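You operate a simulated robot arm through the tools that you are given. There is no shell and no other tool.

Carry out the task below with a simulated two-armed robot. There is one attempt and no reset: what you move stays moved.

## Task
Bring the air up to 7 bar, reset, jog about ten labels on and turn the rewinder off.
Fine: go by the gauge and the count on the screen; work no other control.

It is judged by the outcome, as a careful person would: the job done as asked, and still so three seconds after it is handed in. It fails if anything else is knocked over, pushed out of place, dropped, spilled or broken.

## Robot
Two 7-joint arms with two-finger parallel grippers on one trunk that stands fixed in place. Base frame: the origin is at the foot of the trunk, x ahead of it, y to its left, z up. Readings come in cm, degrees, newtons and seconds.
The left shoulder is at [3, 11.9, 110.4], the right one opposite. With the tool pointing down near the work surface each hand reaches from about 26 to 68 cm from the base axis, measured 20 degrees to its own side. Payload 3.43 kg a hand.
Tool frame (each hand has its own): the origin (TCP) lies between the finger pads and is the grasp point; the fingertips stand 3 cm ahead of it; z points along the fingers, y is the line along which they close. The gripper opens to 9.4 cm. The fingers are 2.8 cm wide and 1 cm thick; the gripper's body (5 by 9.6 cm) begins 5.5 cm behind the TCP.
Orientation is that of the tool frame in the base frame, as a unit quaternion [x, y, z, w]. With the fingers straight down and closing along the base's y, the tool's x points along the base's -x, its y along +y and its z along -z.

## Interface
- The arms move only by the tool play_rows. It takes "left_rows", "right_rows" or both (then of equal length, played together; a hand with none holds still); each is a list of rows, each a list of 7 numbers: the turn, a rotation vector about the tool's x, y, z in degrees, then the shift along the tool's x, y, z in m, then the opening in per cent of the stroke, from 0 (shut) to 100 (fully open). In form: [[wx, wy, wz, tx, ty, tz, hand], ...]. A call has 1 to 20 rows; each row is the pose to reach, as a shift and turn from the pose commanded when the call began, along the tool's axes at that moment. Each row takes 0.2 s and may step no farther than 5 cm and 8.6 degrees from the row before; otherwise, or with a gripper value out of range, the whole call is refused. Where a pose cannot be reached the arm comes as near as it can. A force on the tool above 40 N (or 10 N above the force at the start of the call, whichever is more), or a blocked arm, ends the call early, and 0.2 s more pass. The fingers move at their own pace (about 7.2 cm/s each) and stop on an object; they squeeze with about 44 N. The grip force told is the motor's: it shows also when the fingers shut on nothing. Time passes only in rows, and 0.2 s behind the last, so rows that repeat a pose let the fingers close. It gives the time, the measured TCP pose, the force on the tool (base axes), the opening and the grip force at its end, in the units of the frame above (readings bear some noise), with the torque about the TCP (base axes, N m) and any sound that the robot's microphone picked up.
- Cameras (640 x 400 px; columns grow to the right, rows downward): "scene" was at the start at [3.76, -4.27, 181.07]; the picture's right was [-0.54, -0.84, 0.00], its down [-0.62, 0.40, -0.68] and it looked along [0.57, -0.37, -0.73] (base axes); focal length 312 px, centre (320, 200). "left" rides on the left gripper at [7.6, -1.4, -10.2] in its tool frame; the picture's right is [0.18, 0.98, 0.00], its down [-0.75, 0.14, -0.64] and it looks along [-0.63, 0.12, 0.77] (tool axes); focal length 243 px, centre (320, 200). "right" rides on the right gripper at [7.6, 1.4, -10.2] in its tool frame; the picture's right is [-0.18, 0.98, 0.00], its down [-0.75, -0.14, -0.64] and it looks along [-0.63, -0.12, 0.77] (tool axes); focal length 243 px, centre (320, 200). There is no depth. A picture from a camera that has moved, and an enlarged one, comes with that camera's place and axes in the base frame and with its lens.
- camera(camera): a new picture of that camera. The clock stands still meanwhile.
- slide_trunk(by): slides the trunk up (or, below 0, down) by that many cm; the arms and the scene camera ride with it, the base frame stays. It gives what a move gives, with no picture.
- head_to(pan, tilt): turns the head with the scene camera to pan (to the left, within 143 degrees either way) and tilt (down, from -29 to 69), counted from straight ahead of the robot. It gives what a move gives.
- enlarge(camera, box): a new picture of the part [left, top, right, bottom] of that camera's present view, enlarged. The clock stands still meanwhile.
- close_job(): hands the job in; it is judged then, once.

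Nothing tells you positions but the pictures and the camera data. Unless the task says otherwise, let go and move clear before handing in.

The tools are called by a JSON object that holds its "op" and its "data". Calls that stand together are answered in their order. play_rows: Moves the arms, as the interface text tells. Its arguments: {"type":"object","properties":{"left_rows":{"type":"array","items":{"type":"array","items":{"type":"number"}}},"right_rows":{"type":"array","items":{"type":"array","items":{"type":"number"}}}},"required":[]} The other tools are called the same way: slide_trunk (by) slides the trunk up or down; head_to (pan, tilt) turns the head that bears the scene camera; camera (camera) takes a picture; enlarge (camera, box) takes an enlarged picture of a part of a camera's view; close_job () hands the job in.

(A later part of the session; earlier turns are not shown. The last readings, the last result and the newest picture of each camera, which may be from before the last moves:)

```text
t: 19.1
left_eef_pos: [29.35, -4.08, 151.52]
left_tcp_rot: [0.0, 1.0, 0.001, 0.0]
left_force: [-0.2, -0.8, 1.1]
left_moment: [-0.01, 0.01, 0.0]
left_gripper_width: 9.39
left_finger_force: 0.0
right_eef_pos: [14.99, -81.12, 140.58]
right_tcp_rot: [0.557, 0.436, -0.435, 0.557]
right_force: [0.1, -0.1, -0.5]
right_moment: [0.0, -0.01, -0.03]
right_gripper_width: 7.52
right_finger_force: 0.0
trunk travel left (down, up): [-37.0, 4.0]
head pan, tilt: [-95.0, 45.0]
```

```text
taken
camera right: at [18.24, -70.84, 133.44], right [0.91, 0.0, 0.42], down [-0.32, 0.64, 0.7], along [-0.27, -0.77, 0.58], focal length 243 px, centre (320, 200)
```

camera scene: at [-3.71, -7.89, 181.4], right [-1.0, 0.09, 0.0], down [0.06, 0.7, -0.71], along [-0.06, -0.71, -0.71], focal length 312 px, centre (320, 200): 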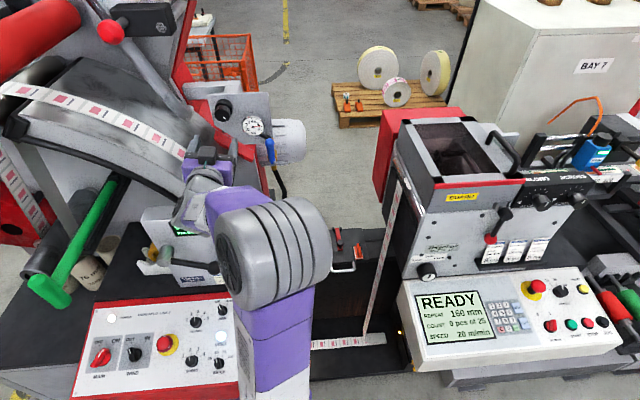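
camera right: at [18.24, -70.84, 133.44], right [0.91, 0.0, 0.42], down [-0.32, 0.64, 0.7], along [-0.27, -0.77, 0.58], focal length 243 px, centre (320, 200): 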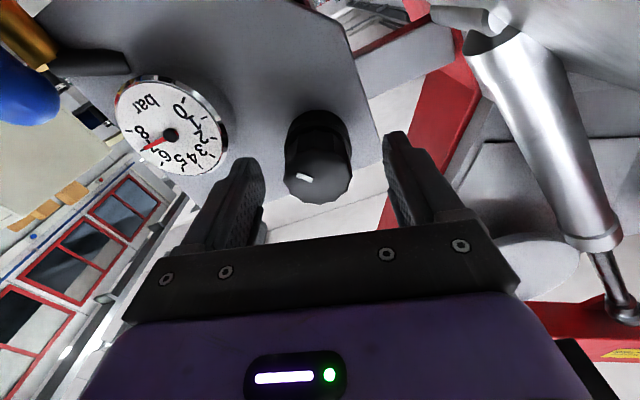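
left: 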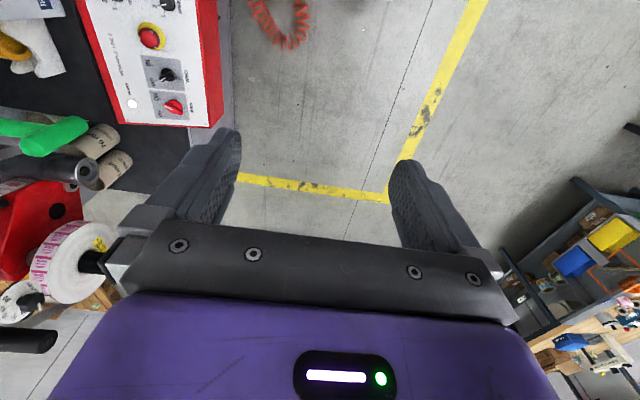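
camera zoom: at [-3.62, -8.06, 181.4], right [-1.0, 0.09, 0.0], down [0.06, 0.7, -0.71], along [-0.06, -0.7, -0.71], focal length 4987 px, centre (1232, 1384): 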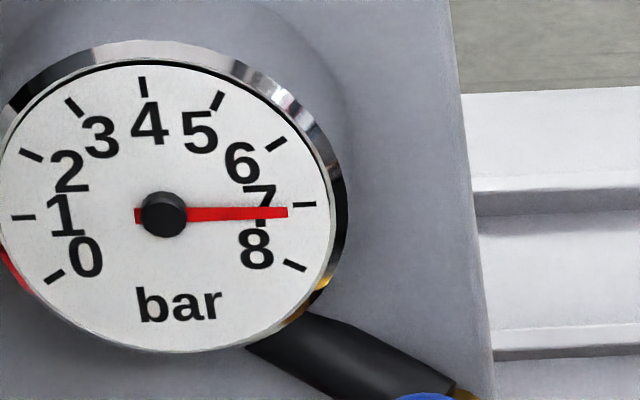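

{"op": "enlarge", "data": {"camera": "right", "box": [110, 70, 240, 180]}}

```text
3.64 times, centred on (175, 125) of right
camera zoom: at [18.24, -70.84, 133.44], right [0.91, 0.0, 0.42], down [-0.32, 0.64, 0.7], along [-0.27, -0.77, 0.58], focal length 882 px, centre (847, 473)
```

zoom: 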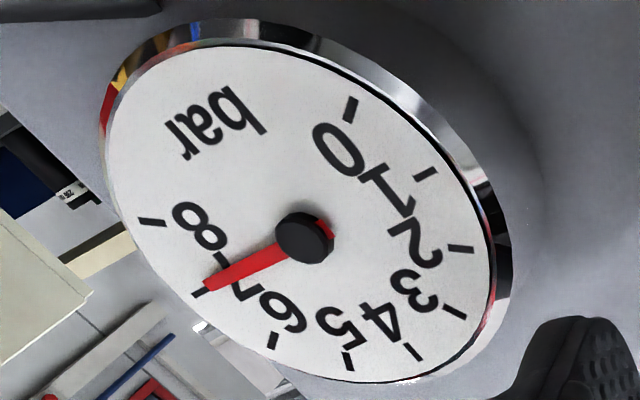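

With the fingers open the gauge holds at 7.0–7.05 bar. I'll back straight out and return the hand to its earlier orientation.

{"op": "play_rows", "data": {"right_rows": [[0, 0, 0, 0, 0, -0.02, 80], [0, 0, 0, 0, 0, -0.05, 80], [0, 0, 0, 0, 0, -0.09, 80], [0, 0, 0, 0, 0, -0.13, 80], [0, 0, 0, 0, 0, -0.17, 80], [0, 0, -8, 0, 0, -0.2, 80], [0, 0, -16, 0, 0, -0.2, 80], [0, 0, -24, 0, 0, -0.2, 80], [0, 0, -32, 0, 0, -0.2, 80], [0, 0, -40, 0, 0, -0.2, 80], [0, 0, -48, 0, 0, -0.2, 80], [0, 0, -56, 0, 0, -0.2, 80], [0, 0, -64, 0, 0, -0.2, 80], [0, 0, -72, 0, 0, -0.2, 80], [0, 0, -80, 0, 0, -0.2, 80], [0, 0, -88, 0, 0, -0.2, 80], [0, 0, -96, 0, 0, -0.2, 80], [0, 0, -104, 0, 0, -0.2, 80]]}}

{"op": "camera", "data": {"camera": "scene"}}

{"op": "enlarge", "data": {"camera": "scene", "box": [250, 116, 276, 136]}}

```text
t: 22.9
left_eef_pos: [29.52, -4.09, 151.61]
left_tcp_rot: [0.0, 1.0, 0.0, 0.0]
left_force: [0.7, 0.0, 0.1]
left_moment: [0.0, 0.01, -0.02]
left_gripper_width: 9.39
left_finger_force: 0.1
right_eef_pos: [15.09, -61.09, 140.6]
right_tcp_rot: [0.001, -0.707, 0.708, 0.0]
right_force: [-0.2, -0.3, 1.0]
right_moment: [-0.02, 0.03, -0.02]
right_gripper_width: 7.53
right_finger_force: 0.0
trunk travel left (down, up): [-37.0, 4.0]
head pan, tilt: [-95.0, 45.0]
```

```text
taken
camera scene: at [-3.61, -8.05, 181.4], right [-1.0, 0.09, 0.0], down [0.06, 0.7, -0.71], along [-0.06, -0.7, -0.71], focal length 312 px, centre (320, 200)
```

scene: 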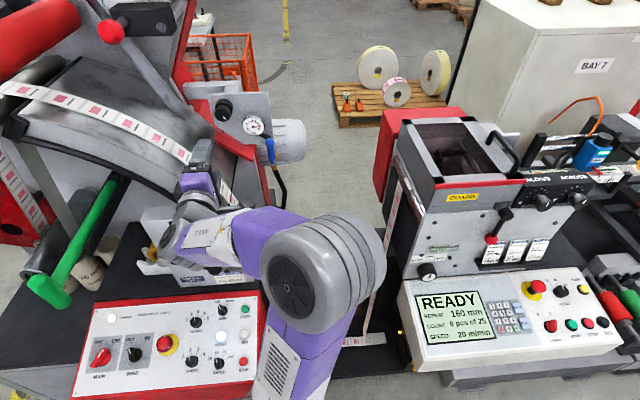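

```text
16.00 times, centred on (263, 126) of scene
camera zoom: at [-3.61, -8.05, 181.4], right [-1.0, 0.09, 0.0], down [0.06, 0.7, -0.71], along [-0.06, -0.7, -0.71], focal length 4987 px, centre (1232, 1384)
```

zoom: 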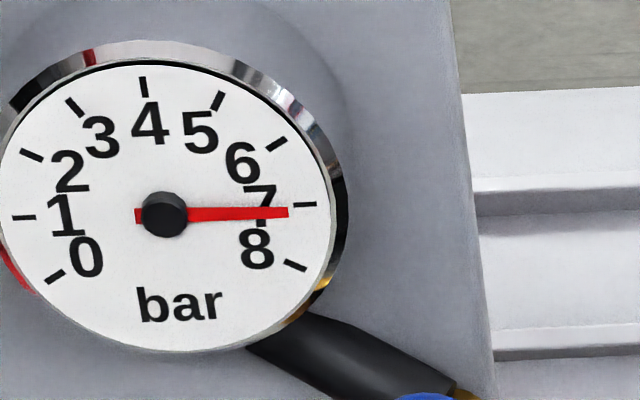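

The air stays at 7. Next I'll retreat and rotate the hand to point down, ready for the control panel.

{"op": "play_rows", "data": {"right_rows": [[0, 0, 0, 0, -0.027, -0.035, 60], [0, 0, 0, 0, -0.054, -0.07, 30], [0, 0, 0, 0, -0.082, -0.11, 0], [0, 0, 0, 0, -0.109, -0.15, 0], [-8.2, 0, 0, -0.006, -0.109, -0.157, 0], [-16.4, 0, 0, -0.012, -0.109, -0.164, 0], [-24.6, 0, 0, -0.018, -0.109, -0.171, 0], [-32.8, 0, 0, -0.024, -0.109, -0.178, 0], [-41, 0, 0, -0.03, -0.109, -0.185, 0], [-49.2, 0, 0, -0.036, -0.109, -0.192, 0], [-57.4, 0, 0, -0.042, -0.109, -0.199, 0], [-65.6, 0, 0, -0.048, -0.109, -0.206, 0], [-73.8, 0, 0, -0.054, -0.109, -0.213, 0], [-82, 0, 0, -0.06, -0.109, -0.22, 0], [-90, 0, 0, -0.065, -0.109, -0.23, 0]]}}

{"op": "camera", "data": {"camera": "right"}}

{"op": "head_to", "data": {"pan": -70, "tilt": 55}}

{"op": "camera", "data": {"camera": "scene"}}

```text
t: 26.1
left_eef_pos: [29.52, -4.08, 151.47]
left_tcp_rot: [0.0, 1.0, 0.0, 0.0]
left_force: [-0.3, 0.4, -0.3]
left_moment: [0.01, -0.01, 0.01]
left_gripper_width: 9.39
left_finger_force: 0.1
right_eef_pos: [21.55, -38.05, 151.51]
right_tcp_rot: [0.001, 1.0, 0.001, 0.0]
right_force: [0.5, -0.2, -0.6]
right_moment: [0.0, 0.02, 0.02]
right_gripper_width: 0.01
right_finger_force: 33.0
trunk travel left (down, up): [-37.0, 4.0]
head pan, tilt: [-95.0, 45.0]
```

```text
taken
camera right: at [13.85, -36.69, 161.73], right [0.18, 0.98, 0.0], down [0.75, -0.14, 0.64], along [0.63, -0.12, -0.77], focal length 243 px, centre (320, 200)
```

right: 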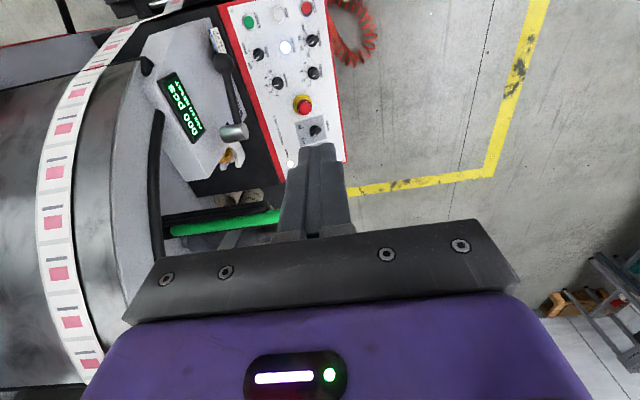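

```text
t: 27.0
left_eef_pos: [29.51, -4.06, 151.53]
left_tcp_rot: [0.0, 1.0, 0.0, 0.0]
left_force: [0.0, 0.2, -0.2]
left_moment: [0.02, -0.02, -0.03]
left_gripper_width: 9.4
left_finger_force: 0.1
right_eef_pos: [21.4, -38.1, 151.43]
right_tcp_rot: [0.0, 1.0, 0.0, 0.0]
right_force: [0.6, -0.7, 0.9]
right_moment: [-0.02, 0.0, -0.01]
right_gripper_width: 0.0
right_finger_force: 32.5
trunk travel left (down, up): [-37.0, 4.0]
head pan, tilt: [-70.0, 55.0]
```

```text
taken
camera scene: at [-0.44, -6.75, 180.06], right [-0.94, -0.34, 0.0], down [-0.28, 0.77, -0.57], along [0.2, -0.54, -0.82], focal length 312 px, centre (320, 200)
```

scene: 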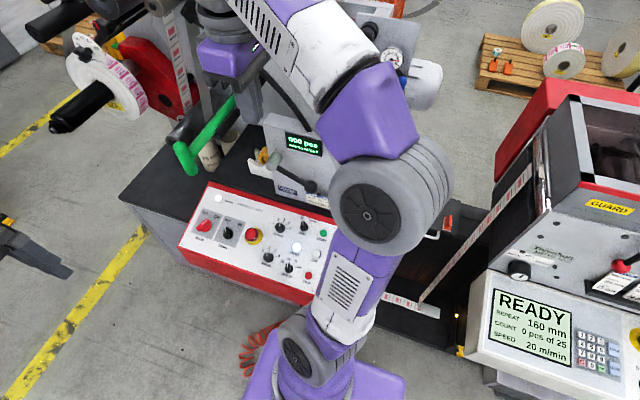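

The hand points down with fingers closed, and the panel is clear in both cameras. I'll zoom both to triangulate RESET, JOG, MAIN and the panel's tilt.

{"op": "enlarge", "data": {"camera": "right", "box": [140, 0, 380, 150]}}

{"op": "enlarge", "data": {"camera": "scene", "box": [170, 120, 350, 310]}}

{"op": "enlarge", "data": {"camera": "scene", "box": [260, 110, 340, 210]}}

```text
2.67 times, centred on (260, 75) of right
camera zoom: at [13.77, -36.69, 161.73], right [0.18, 0.98, 0.0], down [0.75, -0.14, 0.64], along [0.63, -0.12, -0.77], focal length 647 px, centre (480, 533)
```

zoom: 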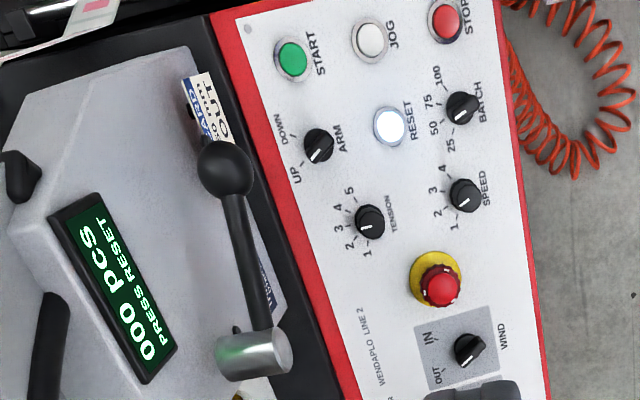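

```text
2.11 times, centred on (260, 215) of scene
camera zoom: at [-0.44, -6.75, 180.06], right [-0.94, -0.34, 0.0], down [-0.28, 0.77, -0.57], along [0.2, -0.54, -0.82], focal length 656 px, centre (446, 168)
```

zoom: 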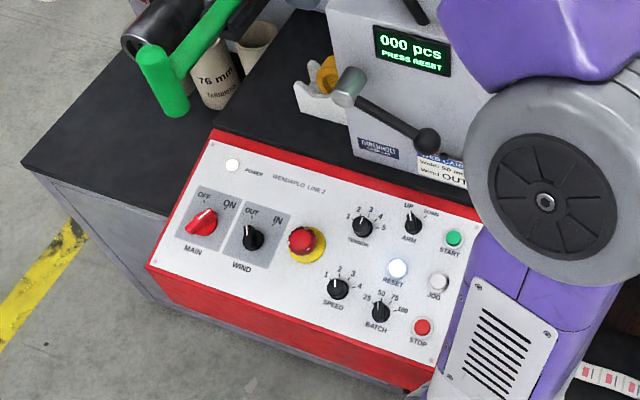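

```text
4.00 times, centred on (300, 160) of scene
camera zoom: at [-0.44, -6.75, 180.06], right [-0.94, -0.34, 0.0], down [-0.28, 0.77, -0.57], along [0.2, -0.54, -0.82], focal length 1247 px, centre (400, 360)
```

zoom: 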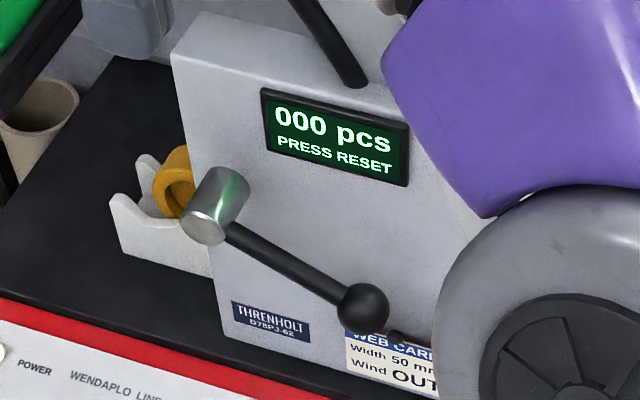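

RESET is at about (21.8, -47, 88.6), JOG (15.1, -47, 87.5), MAIN (55, -44, 88), and the panel rises about 11° toward -y. The crank ball at (20, -56, 111) is an obstacle, so I'll lean the hand toward +y and come down in stages.

{"op": "play_rows", "data": {"right_rows": [[2.5, 0, 0, 0, -0.005, 0.045, 0], [5, 0, 0, 0, -0.01, 0.09, 0], [7.5, 0, 0, -0.001, -0.015, 0.135, 0], [10, 0, 0, -0.001, -0.02, 0.18, 0], [12.5, 0, 0, -0.002, -0.025, 0.225, 0]]}}

{"op": "camera", "data": {"camera": "scene"}}

{"op": "camera", "data": {"camera": "right"}}

```text
t: 28.2
left_eef_pos: [29.52, -4.04, 151.59]
left_tcp_rot: [0.0, 1.0, 0.0, 0.001]
left_force: [-1.3, 0.5, 0.2]
left_moment: [0.0, 0.0, 0.02]
left_gripper_width: 9.39
left_finger_force: 0.2
right_eef_pos: [21.46, -40.61, 128.8]
right_tcp_rot: [0.0, 0.994, -0.109, 0.001]
right_force: [-0.2, 0.3, -0.8]
right_moment: [-0.01, 0.04, -0.01]
right_gripper_width: 0.01
right_finger_force: 33.4
trunk travel left (down, up): [-37.0, 4.0]
head pan, tilt: [-70.0, 55.0]
```

```text
taken
camera scene: at [-0.37, -6.78, 180.05], right [-0.94, -0.34, 0.0], down [-0.28, 0.77, -0.57], along [0.2, -0.54, -0.82], focal length 312 px, centre (320, 200)
```

scene: 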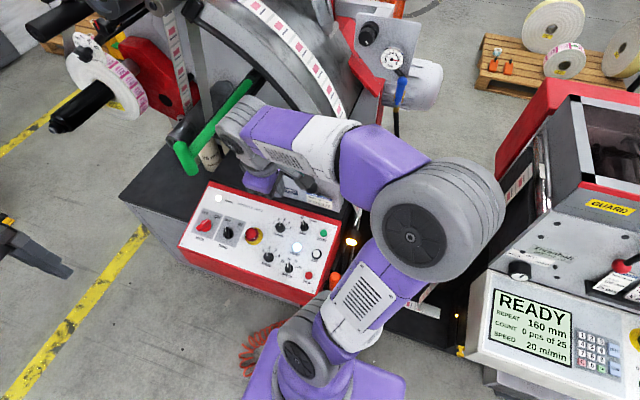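

```text
taken
camera right: at [13.87, -37.0, 138.43], right [0.18, 0.96, -0.21], down [0.75, 0.0, 0.66], along [0.63, -0.28, -0.72], focal length 243 px, centre (320, 200)
```

right: 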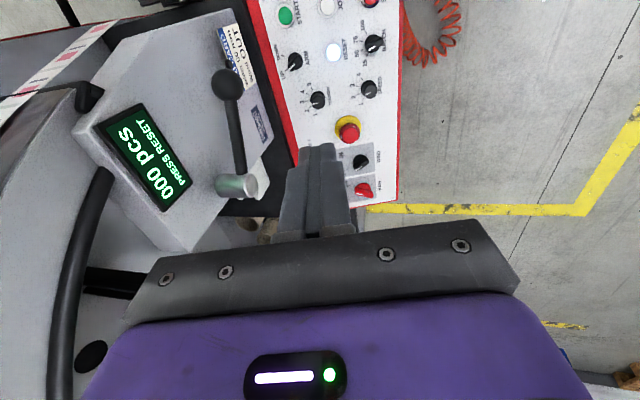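

The elbow swings out to -x with ample room before the second machine. I'll continue down to about 8 cm above RESET.

{"op": "play_rows", "data": {"right_rows": [[1, 0, 0, 0, 0.001, 0.042, 0], [2, 0, 0, -0.001, 0.002, 0.084, 0], [3, 0, 0, -0.001, 0.004, 0.126, 0], [4, 0, 0, -0.002, 0.005, 0.168, 0], [5, 0, 0, -0.002, 0.006, 0.21, 0], [5.5, 0, 0, -0.003, 0.007, 0.25, 0], [5.5, 0, 0, -0.003, 0.008, 0.285, 0]]}}

{"op": "camera", "data": {"camera": "scene"}}

{"op": "camera", "data": {"camera": "right"}}

```text
t: 29.8
left_eef_pos: [29.52, -4.1, 151.4]
left_tcp_rot: [-0.001, 1.0, 0.0, 0.0]
left_force: [-0.6, -0.4, -1.6]
left_moment: [-0.01, -0.01, 0.03]
left_gripper_width: 9.4
left_finger_force: 0.0
right_eef_pos: [21.98, -46.11, 100.92]
right_tcp_rot: [0.0, 0.988, -0.156, 0.0]
right_force: [0.0, 1.1, -0.3]
right_moment: [-0.02, -0.03, 0.02]
right_gripper_width: 0.0
right_finger_force: 33.0
trunk travel left (down, up): [-37.0, 4.0]
head pan, tilt: [-70.0, 55.0]
```

```text
taken
camera scene: at [-0.39, -6.85, 180.05], right [-0.94, -0.34, 0.0], down [-0.28, 0.77, -0.57], along [0.2, -0.54, -0.82], focal length 312 px, centre (320, 200)
```

scene: 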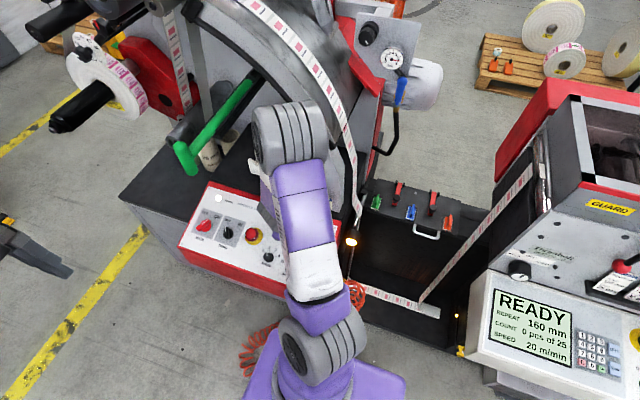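

```text
taken
camera right: at [14.27, -41.6, 110.21], right [0.18, 0.94, -0.3], down [0.75, 0.06, 0.65], along [0.63, -0.35, -0.69], focal length 243 px, centre (320, 200)
```

right: 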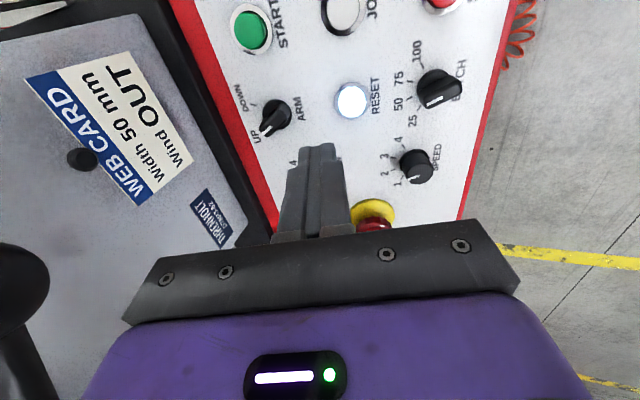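

The hand is about 9 cm above RESET and the right camera confirms RESET at (21.7, -47.0). I'll descend to about 2 cm above it and check.

{"op": "play_rows", "data": {"right_rows": [[0, 0, 0, 0.001, 0.008, 0.024, 0], [0, 0, 0, 0.002, 0.016, 0.048, 0], [0, 0, 0, 0.002, 0.023, 0.07, 0], [0, 0, 0, 0.002, 0.023, 0.07, 0]]}}

{"op": "camera", "data": {"camera": "right"}}

{"op": "camera", "data": {"camera": "scene"}}

```text
t: 30.8
left_eef_pos: [29.39, -4.06, 151.51]
left_tcp_rot: [0.001, 1.0, -0.001, 0.0]
left_force: [0.3, 0.2, -1.0]
left_moment: [-0.03, -0.01, 0.01]
left_gripper_width: 9.41
left_finger_force: 0.0
right_eef_pos: [21.67, -45.94, 93.6]
right_tcp_rot: [0.0, 0.988, -0.157, 0.0]
right_force: [0.4, 0.4, -0.6]
right_moment: [-0.02, 0.0, -0.03]
right_gripper_width: 0.02
right_finger_force: 32.9
trunk travel left (down, up): [-37.0, 4.0]
head pan, tilt: [-70.0, 55.0]
```

```text
taken
camera right: at [14.05, -41.31, 102.74], right [0.18, 0.93, -0.3], down [0.75, 0.06, 0.65], along [0.63, -0.35, -0.69], focal length 243 px, centre (320, 200)
```

right: 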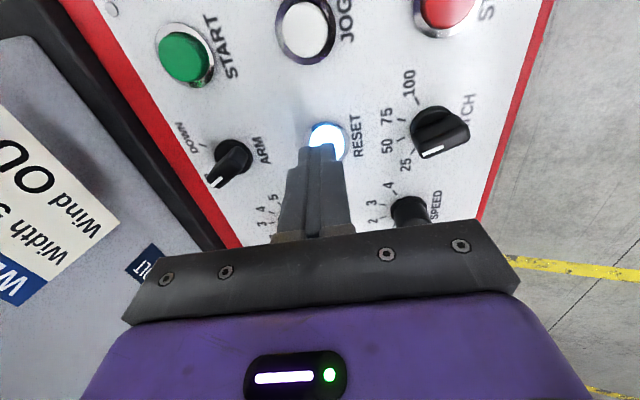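

```text
taken
camera scene: at [-0.45, -6.71, 180.06], right [-0.94, -0.34, 0.0], down [-0.28, 0.77, -0.57], along [0.2, -0.54, -0.82], focal length 312 px, centre (320, 200)
```

scene: 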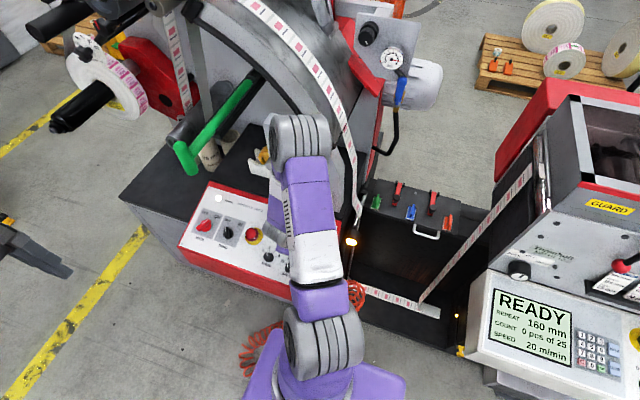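

RESET is centred under the fingertips, about 2 cm below. I'll lower slowly along the panel normal and watch the force.

{"op": "play_rows", "data": {"right_rows": [[0, 0, 0, 0, 0.0005, 0.004, 0], [0, 0, 0, 0, 0.001, 0.008, 0], [0, 0, 0, 0, 0.0013, 0.01, 0], [0, 0, 0, 0, 0.0015, 0.012, 0], [0, 0, 0, 0, 0.0018, 0.014, 0]]}}

{"op": "camera", "data": {"camera": "right"}}

```text
t: 32.0
left_eef_pos: [29.47, -4.07, 151.43]
left_tcp_rot: [0.0, 1.0, -0.001, 0.0]
left_force: [-0.4, 0.6, -0.6]
left_moment: [-0.02, -0.01, 0.0]
left_gripper_width: 9.42
left_finger_force: 0.2
right_eef_pos: [21.72, -46.25, 92.12]
right_tcp_rot: [0.002, 0.988, -0.156, 0.0]
right_force: [-0.4, -0.1, 0.0]
right_moment: [0.01, -0.03, -0.02]
right_gripper_width: 0.0
right_finger_force: 33.0
trunk travel left (down, up): [-37.0, 4.0]
head pan, tilt: [-70.0, 55.0]
```

```text
taken
camera right: at [14.08, -41.66, 101.43], right [0.18, 0.93, -0.3], down [0.75, 0.06, 0.65], along [0.63, -0.35, -0.69], focal length 243 px, centre (320, 200)
```

right: 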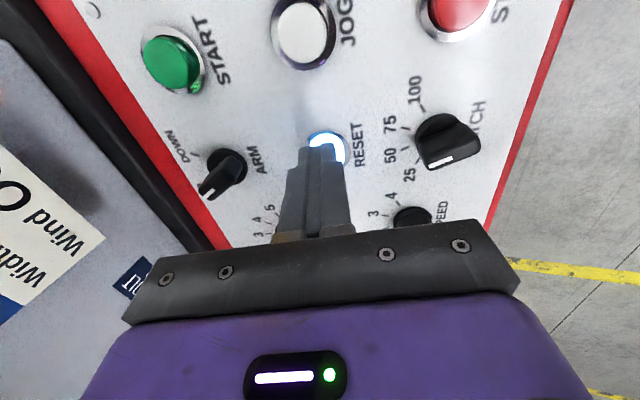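

Still free of contact, with the tip slightly to the -y side. I'll shift about 3 mm and continue pressing in small steps.

{"op": "play_rows", "data": {"right_rows": [[0, 0, 0, 0.002, 0.003, 0, 0], [0, 0, 0, 0.002, 0.0035, 0.002, 0], [0, 0, 0, 0.002, 0.004, 0.004, 0], [0, 0, 0, 0.002, 0.0045, 0.006, 0], [0, 0, 0, 0.002, 0.005, 0.008, 0]]}}

{"op": "camera", "data": {"camera": "right"}}

```text
t: 33.2
left_eef_pos: [29.41, -4.0, 151.55]
left_tcp_rot: [0.001, 1.0, 0.0, 0.001]
left_force: [0.0, 0.9, 0.1]
left_moment: [-0.02, -0.03, 0.01]
left_gripper_width: 9.38
left_finger_force: 0.1
right_eef_pos: [21.55, -46.07, 91.32]
right_tcp_rot: [0.0, 0.988, -0.156, 0.0]
right_force: [0.9, -0.5, 2.2]
right_moment: [-0.01, -0.04, 0.04]
right_gripper_width: 0.03
right_finger_force: 33.3
trunk travel left (down, up): [-37.0, 4.0]
head pan, tilt: [-70.0, 55.0]
```

```text
taken
camera right: at [13.92, -41.47, 100.58], right [0.18, 0.93, -0.3], down [0.75, 0.06, 0.65], along [0.63, -0.35, -0.69], focal length 243 px, centre (320, 200)
```

right: 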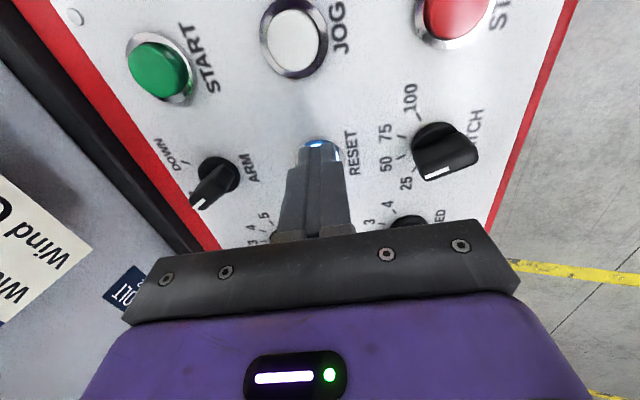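

First contact at 2 N. I'll press a few millimetres more, hold briefly, and see the response.

{"op": "play_rows", "data": {"right_rows": [[0, 0, 0, 0, 0.0003, 0.0015, 0], [0, 0, 0, 0, 0.0006, 0.003, 0], [0, 0, 0, 0, 0.0008, 0.004, 0], [0, 0, 0, 0, 0.0008, 0.004, 0]]}}

{"op": "camera", "data": {"camera": "right"}}

```text
t: 34.2
left_eef_pos: [29.45, -4.04, 151.39]
left_tcp_rot: [0.0, 1.0, -0.001, 0.001]
left_force: [-0.2, 0.5, -0.6]
left_moment: [0.03, -0.02, -0.01]
left_gripper_width: 9.43
left_finger_force: 0.1
right_eef_pos: [21.54, -46.18, 91.13]
right_tcp_rot: [0.001, 0.987, -0.159, 0.0]
right_force: [0.9, -0.9, 13.5]
right_moment: [-0.12, -0.1, 0.0]
right_gripper_width: 0.0
right_finger_force: 32.8
trunk travel left (down, up): [-37.0, 4.0]
head pan, tilt: [-70.0, 55.0]
heard: click
```

```text
taken
camera right: at [13.91, -41.51, 100.25], right [0.18, 0.93, -0.31], down [0.75, 0.07, 0.66], along [0.63, -0.35, -0.69], focal length 243 px, centre (320, 200)
```

right: 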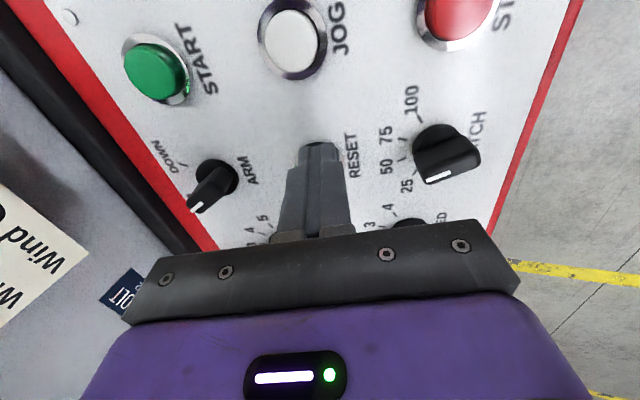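

A click was heard and the RESET light went out. I'll lift off, move over JOG at about (15.1, -47), and look at the screen.

{"op": "play_rows", "data": {"right_rows": [[0, 0, 0, 0, 0, -0.015, 0], [0, 0, 0, 0, 0, -0.035, 0], [0, 0, 0, 0.032, 0, -0.035, 0], [0, 0, 0, 0.0645, 0, -0.035, 0], [0, 0, 0, 0.0645, 0, -0.035, 0]]}}

{"op": "camera", "data": {"camera": "right"}}

{"op": "camera", "data": {"camera": "scene"}}

```text
t: 35.4
left_eef_pos: [29.42, -4.17, 151.5]
left_tcp_rot: [0.0, 1.0, 0.0, 0.0]
left_force: [-0.2, 0.3, -0.1]
left_moment: [0.04, -0.01, -0.04]
left_gripper_width: 9.38
left_finger_force: 0.0
right_eef_pos: [15.25, -44.88, 94.26]
right_tcp_rot: [-0.001, 0.988, -0.157, 0.0]
right_force: [1.1, -0.5, -0.1]
right_moment: [0.01, 0.01, -0.02]
right_gripper_width: 0.0
right_finger_force: 33.2
trunk travel left (down, up): [-37.0, 4.0]
head pan, tilt: [-70.0, 55.0]
```

```text
taken
camera right: at [7.55, -40.46, 103.51], right [0.18, 0.93, -0.3], down [0.75, 0.06, 0.65], along [0.63, -0.35, -0.69], focal length 243 px, centre (320, 200)
```

right: 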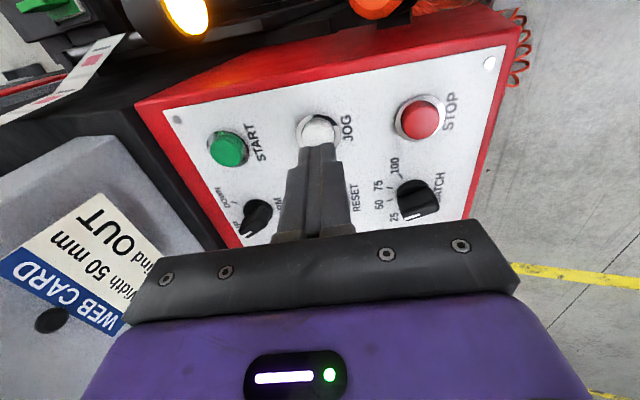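

```text
taken
camera scene: at [-0.35, -6.75, 180.05], right [-0.94, -0.34, 0.0], down [-0.28, 0.77, -0.57], along [0.2, -0.54, -0.82], focal length 312 px, centre (320, 200)
```

scene: 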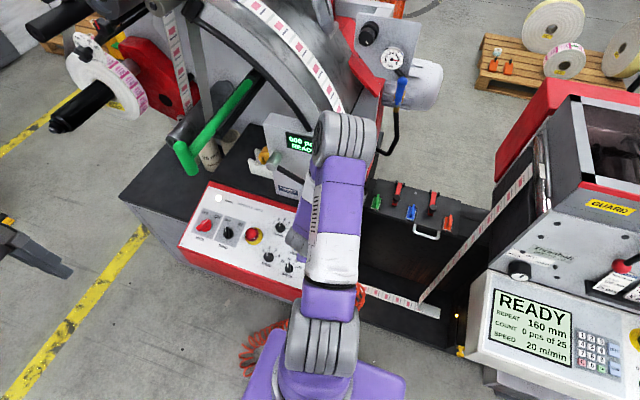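

{"op": "enlarge", "data": {"camera": "scene", "box": [265, 115, 335, 175]}}

{"op": "enlarge", "data": {"camera": "right", "box": [200, 80, 450, 260]}}

```text
6.67 times, centred on (300, 145) of scene
camera zoom: at [-0.35, -6.75, 180.05], right [-0.94, -0.34, 0.0], down [-0.28, 0.77, -0.57], along [0.2, -0.54, -0.82], focal length 2078 px, centre (453, 567)
```

zoom: 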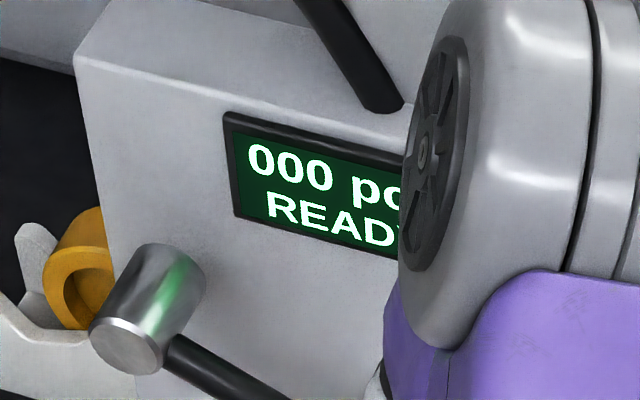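

```text
2.22 times, centred on (325, 170) of right
camera zoom: at [7.55, -40.46, 103.51], right [0.18, 0.93, -0.3], down [0.75, 0.06, 0.65], along [0.63, -0.35, -0.69], focal length 539 px, centre (309, 267)
```

zoom: 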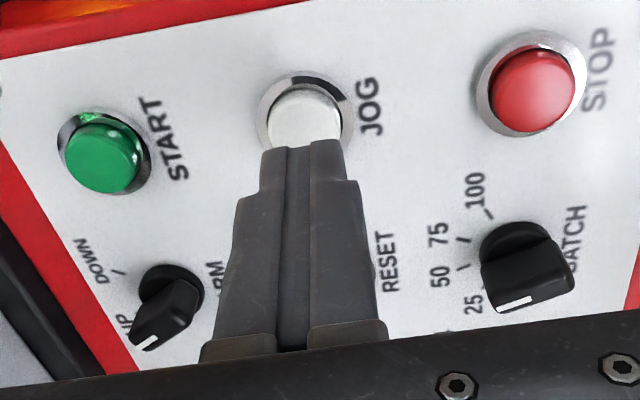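

The screen now says "000 pcs / READY", and I can read it from here while over JOG. Lowering to just above the JOG button.

{"op": "play_rows", "data": {"right_rows": [[0, 0, 0, 0, 0, 0.01, 0], [0, 0, 0, 0, 0, 0.018, 0], [0, 0, 0, 0.001, 0, 0.024, 0], [0, 0, 0, 0.001, 0, 0.026, 0]]}}

{"op": "camera", "data": {"camera": "right"}}

{"op": "enlarge", "data": {"camera": "scene", "box": [265, 115, 335, 175]}}

```text
t: 36.4
left_eef_pos: [29.45, -4.04, 151.55]
left_tcp_rot: [0.0, 1.0, 0.0, 0.0]
left_force: [0.7, 0.3, -0.4]
left_moment: [-0.06, 0.01, -0.01]
left_gripper_width: 9.41
left_finger_force: 0.1
right_eef_pos: [15.01, -45.78, 91.68]
right_tcp_rot: [0.0, 0.988, -0.156, 0.0]
right_force: [0.0, 1.0, -0.3]
right_moment: [-0.03, 0.0, 0.0]
right_gripper_width: 0.0
right_finger_force: 33.1
trunk travel left (down, up): [-37.0, 4.0]
head pan, tilt: [-70.0, 55.0]
```

```text
taken
camera right: at [7.31, -41.22, 101.0], right [0.18, 0.93, -0.3], down [0.75, 0.06, 0.65], along [0.63, -0.35, -0.69], focal length 243 px, centre (320, 200)
```

right: 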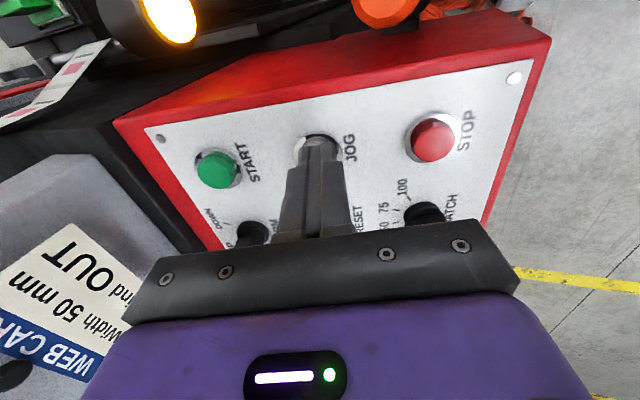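

```text
6.67 times, centred on (300, 145) of scene
camera zoom: at [-0.42, -6.74, 180.05], right [-0.94, -0.34, 0.0], down [-0.28, 0.77, -0.57], along [0.2, -0.54, -0.82], focal length 2078 px, centre (453, 567)
```

zoom: 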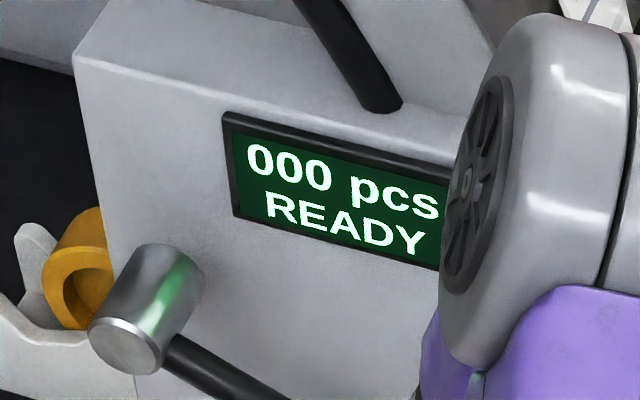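

I'll make one short press of JOG and release, to learn the rate.

{"op": "play_rows", "data": {"right_rows": [[0, 0, 0, 0, 0.0005, 0.004, 0], [0, 0, 0, 0, 0.001, 0.0065, 0], [0, 0, 0, 0, 0.001, 0.009, 0], [0, 0, 0, 0, 0.0005, 0.004, 0], [0, 0, 0, 0, 0, 0, 0]]}}

{"op": "enlarge", "data": {"camera": "scene", "box": [265, 115, 335, 175]}}

```text
t: 37.6
left_eef_pos: [29.48, -3.98, 151.52]
left_tcp_rot: [0.001, 1.0, -0.001, -0.001]
left_force: [0.3, 0.2, 0.8]
left_moment: [-0.05, 0.01, -0.03]
left_gripper_width: 9.4
left_finger_force: 0.1
right_eef_pos: [14.94, -45.64, 91.84]
right_tcp_rot: [0.0, 0.988, -0.156, 0.0]
right_force: [-0.3, 0.3, -0.7]
right_moment: [-0.01, -0.03, 0.02]
right_gripper_width: 0.01
right_finger_force: 33.3
trunk travel left (down, up): [-37.0, 4.0]
head pan, tilt: [-70.0, 55.0]
heard: click
```

```text
6.67 times, centred on (300, 145) of scene
camera zoom: at [-0.45, -6.69, 180.05], right [-0.94, -0.34, 0.0], down [-0.28, 0.77, -0.57], along [0.2, -0.54, -0.82], focal length 2078 px, centre (453, 567)
```

zoom: 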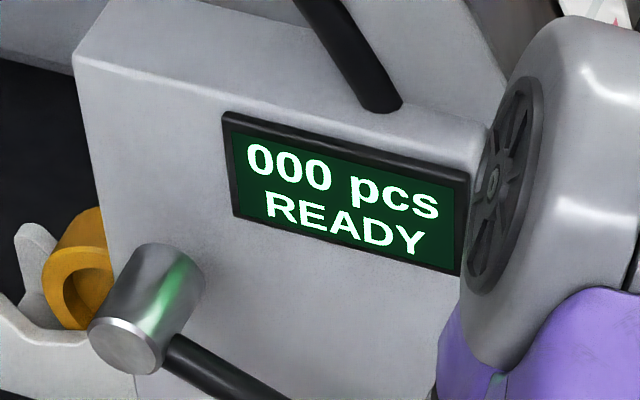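

A click, but the count is still 000 after so short a touch. I'll press and hold; the clock stands still between calls, so I can watch the count.

{"op": "play_rows", "data": {"right_rows": [[0, 0, 0, 0, 0.0005, 0.004, 0], [0, 0, 0, 0, 0.001, 0.0065, 0], [0, 0, 0, 0, 0.001, 0.009, 0], [0, 0, 0, 0, 0.001, 0.009, 0], [0, 0, 0, 0, 0.001, 0.009, 0]]}}

{"op": "enlarge", "data": {"camera": "scene", "box": [265, 115, 335, 175]}}

```text
t: 38.8
left_eef_pos: [29.36, -3.98, 151.49]
left_tcp_rot: [0.001, 1.0, 0.0, 0.001]
left_force: [-0.1, 0.2, 0.3]
left_moment: [0.02, 0.02, 0.0]
left_gripper_width: 9.42
left_finger_force: 0.1
right_eef_pos: [14.96, -45.84, 90.96]
right_tcp_rot: [0.001, 0.987, -0.159, 0.0]
right_force: [-2.4, -1.5, 15.9]
right_moment: [-0.17, 0.01, -0.07]
right_gripper_width: 0.0
right_finger_force: 33.3
trunk travel left (down, up): [-37.0, 4.0]
head pan, tilt: [-70.0, 55.0]
heard: click
```

```text
6.67 times, centred on (300, 145) of scene
camera zoom: at [-0.54, -6.6, 180.07], right [-0.94, -0.34, 0.0], down [-0.28, 0.77, -0.57], along [0.2, -0.54, -0.82], focal length 2078 px, centre (453, 567)
```

zoom: 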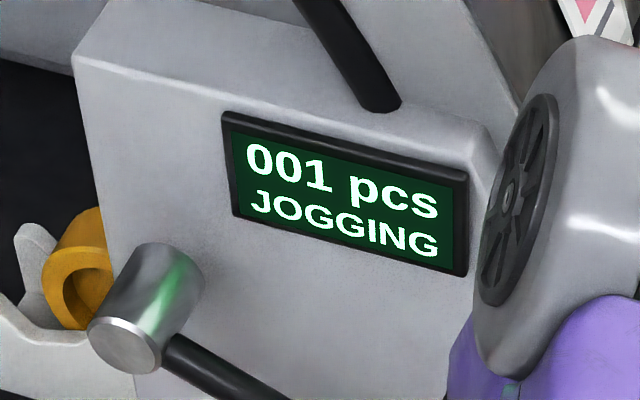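

The count is 001 and the screen says JOGGING. I'll keep holding for about a second and read again.

{"op": "play_rows", "data": {"right_rows": [[0, 0, 0, 0, 0, 0, 0], [0, 0, 0, 0, 0, 0, 0], [0, 0, 0, 0, 0, 0, 0], [0, 0, 0, 0, 0, 0, 0]]}}

{"op": "enlarge", "data": {"camera": "scene", "box": [265, 115, 335, 175]}}

```text
t: 39.8
left_eef_pos: [29.42, -4.02, 151.59]
left_tcp_rot: [0.0, 1.0, -0.001, 0.001]
left_force: [-0.3, 0.5, 0.6]
left_moment: [0.02, -0.01, -0.05]
left_gripper_width: 9.41
left_finger_force: 0.0
right_eef_pos: [15.03, -45.87, 90.91]
right_tcp_rot: [0.0, 0.988, -0.158, -0.001]
right_force: [-2.8, -4.5, 20.1]
right_moment: [-0.25, 0.01, -0.02]
right_gripper_width: 0.0
right_finger_force: 32.8
trunk travel left (down, up): [-37.0, 4.0]
head pan, tilt: [-70.0, 55.0]
```

```text
6.67 times, centred on (300, 145) of scene
camera zoom: at [-0.55, -6.6, 180.07], right [-0.94, -0.34, 0.0], down [-0.28, 0.77, -0.57], along [0.2, -0.54, -0.82], focal length 2078 px, centre (453, 567)
```

zoom: 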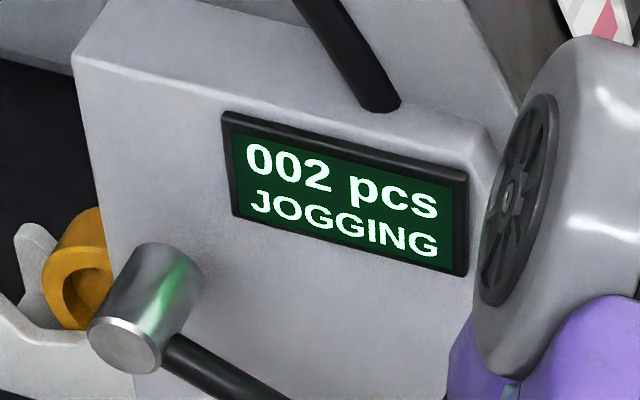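

About one to two labels per second. Holding for 2 s more.

{"op": "play_rows", "data": {"right_rows": [[0, 0, 0, 0, 0, 0, 0], [0, 0, 0, 0, 0, 0, 0], [0, 0, 0, 0, 0, 0, 0], [0, 0, 0, 0, 0, 0, 0], [0, 0, 0, 0, 0, 0, 0], [0, 0, 0, 0, 0, 0, 0], [0, 0, 0, 0, 0, 0, 0], [0, 0, 0, 0, 0, 0, 0], [0, 0, 0, 0, 0, 0, 0]]}}

{"op": "enlarge", "data": {"camera": "scene", "box": [265, 115, 335, 175]}}

{"op": "camera", "data": {"camera": "scene"}}

```text
t: 41.8
left_eef_pos: [29.39, -3.95, 151.49]
left_tcp_rot: [0.0, 1.0, 0.0, 0.001]
left_force: [0.0, -0.3, 0.1]
left_moment: [0.04, -0.01, -0.02]
left_gripper_width: 9.4
left_finger_force: 0.0
right_eef_pos: [15.08, -45.77, 91.01]
right_tcp_rot: [0.001, 0.988, -0.157, 0.0]
right_force: [-1.8, -4.4, 20.9]
right_moment: [-0.24, -0.06, -0.02]
right_gripper_width: 0.03
right_finger_force: 33.0
trunk travel left (down, up): [-37.0, 4.0]
head pan, tilt: [-70.0, 55.0]
```

```text
6.67 times, centred on (300, 145) of scene
camera zoom: at [-0.53, -6.6, 180.06], right [-0.94, -0.34, 0.0], down [-0.28, 0.77, -0.57], along [0.2, -0.54, -0.82], focal length 2078 px, centre (453, 567)
```

zoom: 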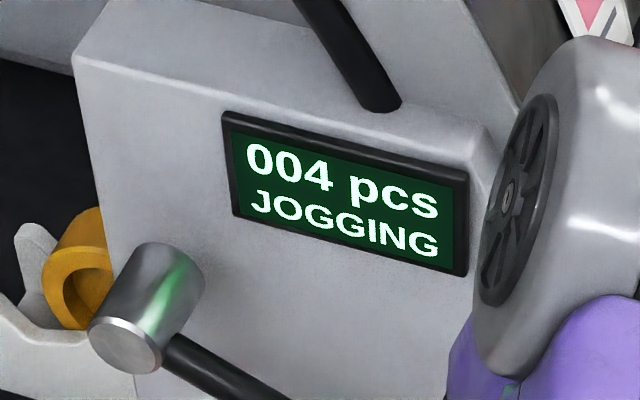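

```text
taken
camera scene: at [-0.53, -6.6, 180.06], right [-0.94, -0.34, 0.0], down [-0.28, 0.77, -0.57], along [0.2, -0.54, -0.82], focal length 312 px, centre (320, 200)
```

scene: 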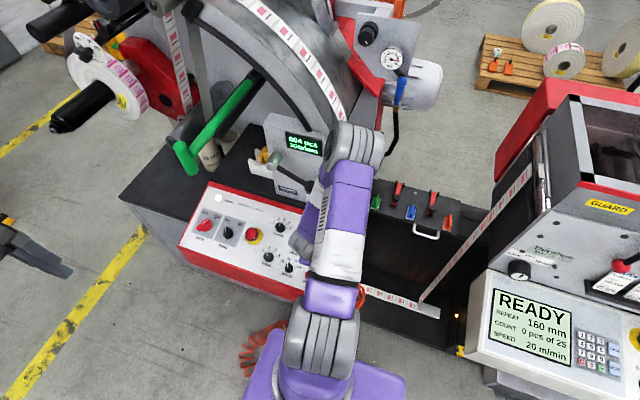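

The count is 004 at roughly 1–1.2 labels per second. Holding for another 4 s.

{"op": "play_rows", "data": {"right_rows": [[0, 0, 0, 0, 0, 0, 0], [0, 0, 0, 0, 0, 0, 0], [0, 0, 0, 0, 0, 0, 0], [0, 0, 0, 0, 0, 0, 0], [0, 0, 0, 0, 0, 0, 0], [0, 0, 0, 0, 0, 0, 0], [0, 0, 0, 0, 0, 0, 0], [0, 0, 0, 0, 0, 0, 0], [0, 0, 0, 0, 0, 0, 0], [0, 0, 0, 0, 0, 0, 0], [0, 0, 0, 0, 0, 0, 0], [0, 0, 0, 0, 0, 0, 0], [0, 0, 0, 0, 0, 0, 0], [0, 0, 0, 0, 0, 0, 0], [0, 0, 0, 0, 0, 0, 0], [0, 0, 0, 0, 0, 0, 0], [0, 0, 0, 0, 0, 0, 0], [0, 0, 0, 0, 0, 0, 0], [0, 0, 0, 0, 0, 0, 0]]}}

{"op": "enlarge", "data": {"camera": "scene", "box": [265, 115, 335, 175]}}

```text
t: 45.8
left_eef_pos: [29.33, -3.97, 151.51]
left_tcp_rot: [0.0, 1.0, -0.001, 0.001]
left_force: [1.2, 0.5, 0.1]
left_moment: [0.03, -0.03, -0.01]
left_gripper_width: 9.42
left_finger_force: 0.0
right_eef_pos: [15.09, -45.77, 90.96]
right_tcp_rot: [-0.001, 0.988, -0.156, 0.0]
right_force: [-1.6, -0.2, 15.7]
right_moment: [-0.1, -0.04, 0.01]
right_gripper_width: 0.0
right_finger_force: 33.0
trunk travel left (down, up): [-37.0, 4.0]
head pan, tilt: [-70.0, 55.0]
```

```text
6.67 times, centred on (300, 145) of scene
camera zoom: at [-0.5, -6.57, 180.06], right [-0.94, -0.34, 0.0], down [-0.28, 0.77, -0.57], along [0.2, -0.54, -0.82], focal length 2078 px, centre (453, 567)
```

zoom: 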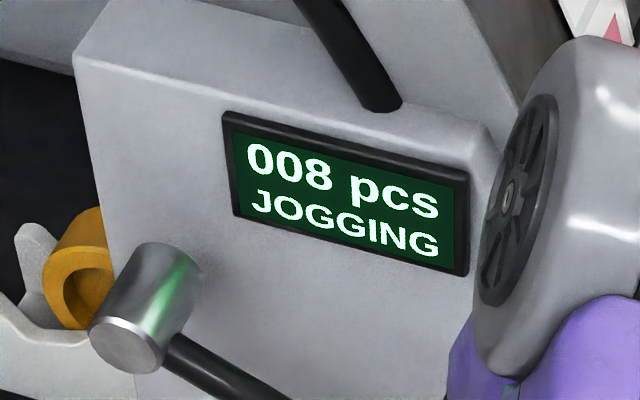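

008 now. One more second, then a check.

{"op": "play_rows", "data": {"right_rows": [[0, 0, 0, 0, 0, 0, 0], [0, 0, 0, 0, 0, 0, 0], [0, 0, 0, 0, 0, 0, 0], [0, 0, 0, 0, 0, 0, 0], [0, 0, 0, 0, 0, 0, 0]]}}

{"op": "enlarge", "data": {"camera": "scene", "box": [265, 115, 335, 175]}}

```text
t: 47.0
left_eef_pos: [29.44, -3.94, 151.57]
left_tcp_rot: [0.0, 1.0, -0.001, 0.001]
left_force: [-0.1, 0.8, 0.2]
left_moment: [0.02, 0.01, -0.01]
left_gripper_width: 9.38
left_finger_force: 0.2
right_eef_pos: [15.0, -45.83, 90.99]
right_tcp_rot: [0.0, 0.988, -0.157, 0.0]
right_force: [-1.9, 1.7, 15.3]
right_moment: [-0.09, -0.01, -0.03]
right_gripper_width: 0.01
right_finger_force: 33.0
trunk travel left (down, up): [-37.0, 4.0]
head pan, tilt: [-70.0, 55.0]
```

```text
6.67 times, centred on (300, 145) of scene
camera zoom: at [-0.5, -6.57, 180.06], right [-0.94, -0.34, 0.0], down [-0.28, 0.77, -0.57], along [0.2, -0.54, -0.82], focal length 2078 px, centre (453, 567)
```

zoom: 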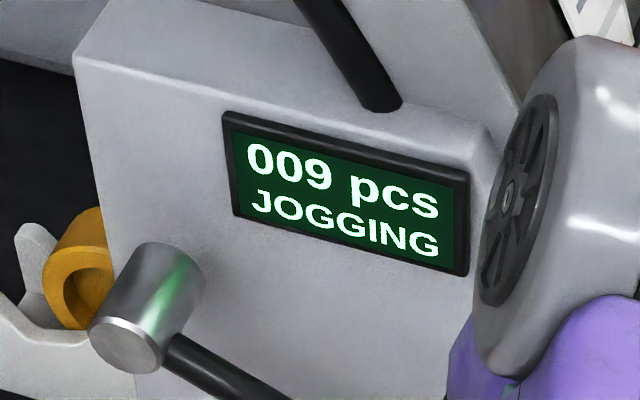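

{"op": "play_rows", "data": {"right_rows": [[0, 0, 0, 0, 0, 0, 0], [0, 0, 0, 0, 0, 0, 0]]}}

{"op": "enlarge", "data": {"camera": "scene", "box": [265, 115, 335, 175]}}

```text
t: 47.6
left_eef_pos: [29.28, -3.97, 151.55]
left_tcp_rot: [-0.001, 1.0, -0.001, 0.0]
left_force: [0.9, 0.3, 0.3]
left_moment: [-0.01, 0.02, 0.0]
left_gripper_width: 9.43
left_finger_force: 0.2
right_eef_pos: [15.14, -45.79, 90.97]
right_tcp_rot: [0.0, 0.988, -0.157, -0.001]
right_force: [-0.7, 2.0, 14.2]
right_moment: [-0.07, -0.05, 0.0]
right_gripper_width: 0.0
right_finger_force: 33.0
trunk travel left (down, up): [-37.0, 4.0]
head pan, tilt: [-70.0, 55.0]
```

```text
6.67 times, centred on (300, 145) of scene
camera zoom: at [-0.5, -6.56, 180.06], right [-0.94, -0.34, 0.0], down [-0.28, 0.77, -0.57], along [0.2, -0.54, -0.82], focal length 2078 px, centre (453, 567)
```

zoom: 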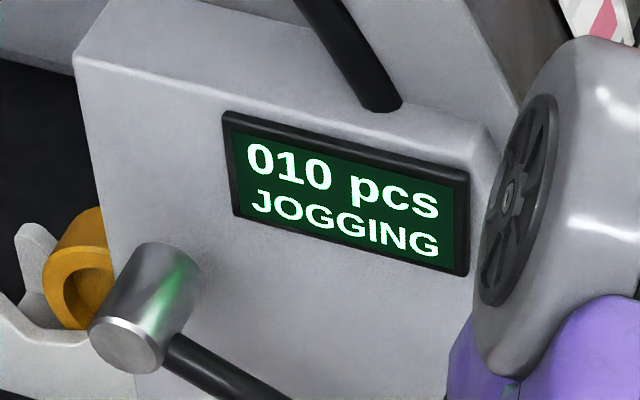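

Ten. I'll release JOG now by lifting straight off, then read the screen.

{"op": "play_rows", "data": {"right_rows": [[0, 0, 0, 0, 0, -0.03, 0], [0, 0, 0, 0, 0, -0.06, 0], [0, 0, 0, 0, 0, -0.08, 0]]}}

{"op": "camera", "data": {"camera": "scene"}}

{"op": "enlarge", "data": {"camera": "scene", "box": [265, 115, 335, 175]}}

{"op": "enlarge", "data": {"camera": "scene", "box": [180, 180, 280, 260]}}

{"op": "camera", "data": {"camera": "right"}}

```text
t: 48.4
left_eef_pos: [29.43, -4.06, 151.46]
left_tcp_rot: [0.0, 1.0, 0.0, 0.0]
left_force: [0.8, 0.8, 0.1]
left_moment: [-0.01, -0.02, -0.01]
left_gripper_width: 9.4
left_finger_force: 0.0
right_eef_pos: [15.12, -43.75, 98.28]
right_tcp_rot: [0.0, 0.988, -0.156, -0.001]
right_force: [0.4, -0.6, -0.2]
right_moment: [-0.02, -0.01, 0.03]
right_gripper_width: 0.0
right_finger_force: 32.7
right hand out of reach, approached as far as the arm can: row 3
trunk travel left (down, up): [-37.0, 4.0]
head pan, tilt: [-70.0, 55.0]
```

```text
taken
camera scene: at [-0.42, -6.72, 180.05], right [-0.94, -0.34, 0.0], down [-0.28, 0.77, -0.57], along [0.2, -0.54, -0.82], focal length 312 px, centre (320, 200)
```

scene: 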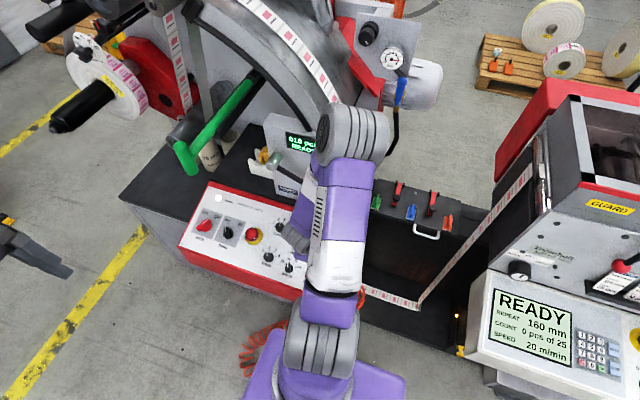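

```text
6.67 times, centred on (300, 145) of scene
camera zoom: at [-0.42, -6.72, 180.05], right [-0.94, -0.34, 0.0], down [-0.28, 0.77, -0.57], along [0.2, -0.54, -0.82], focal length 2078 px, centre (453, 567)
```

zoom: 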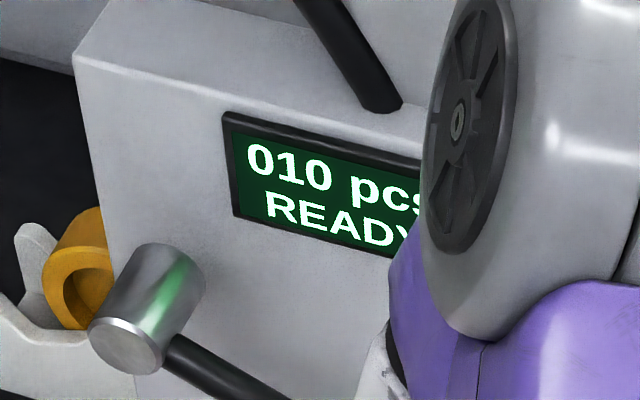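

```text
5.00 times, centred on (230, 220) of scene
camera zoom: at [-0.42, -6.72, 180.05], right [-0.94, -0.34, 0.0], down [-0.28, 0.77, -0.57], along [0.2, -0.54, -0.82], focal length 1558 px, centre (770, 100)
```

zoom: 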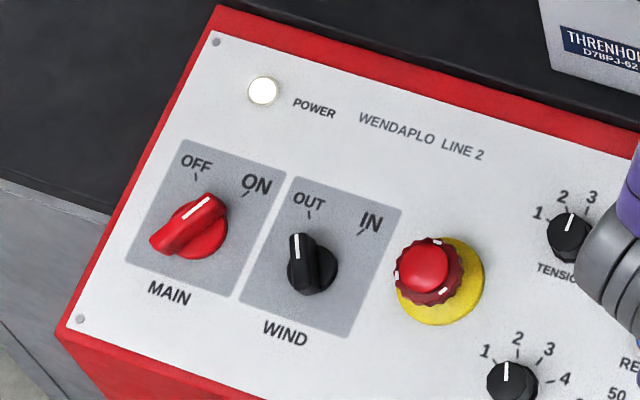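

```text
taken
camera right: at [7.48, -39.24, 107.62], right [0.18, 0.94, -0.3], down [0.75, 0.06, 0.65], along [0.63, -0.35, -0.69], focal length 243 px, centre (320, 200)
```

right: 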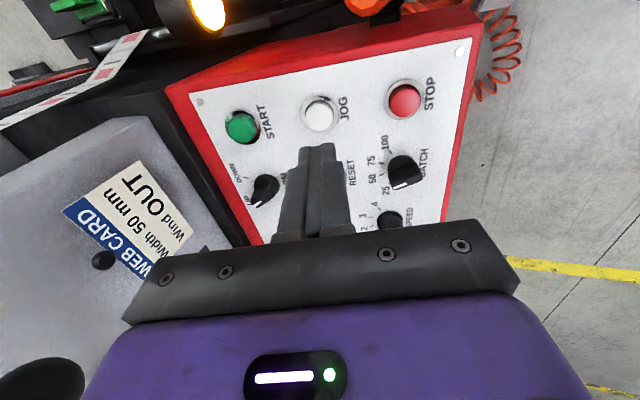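

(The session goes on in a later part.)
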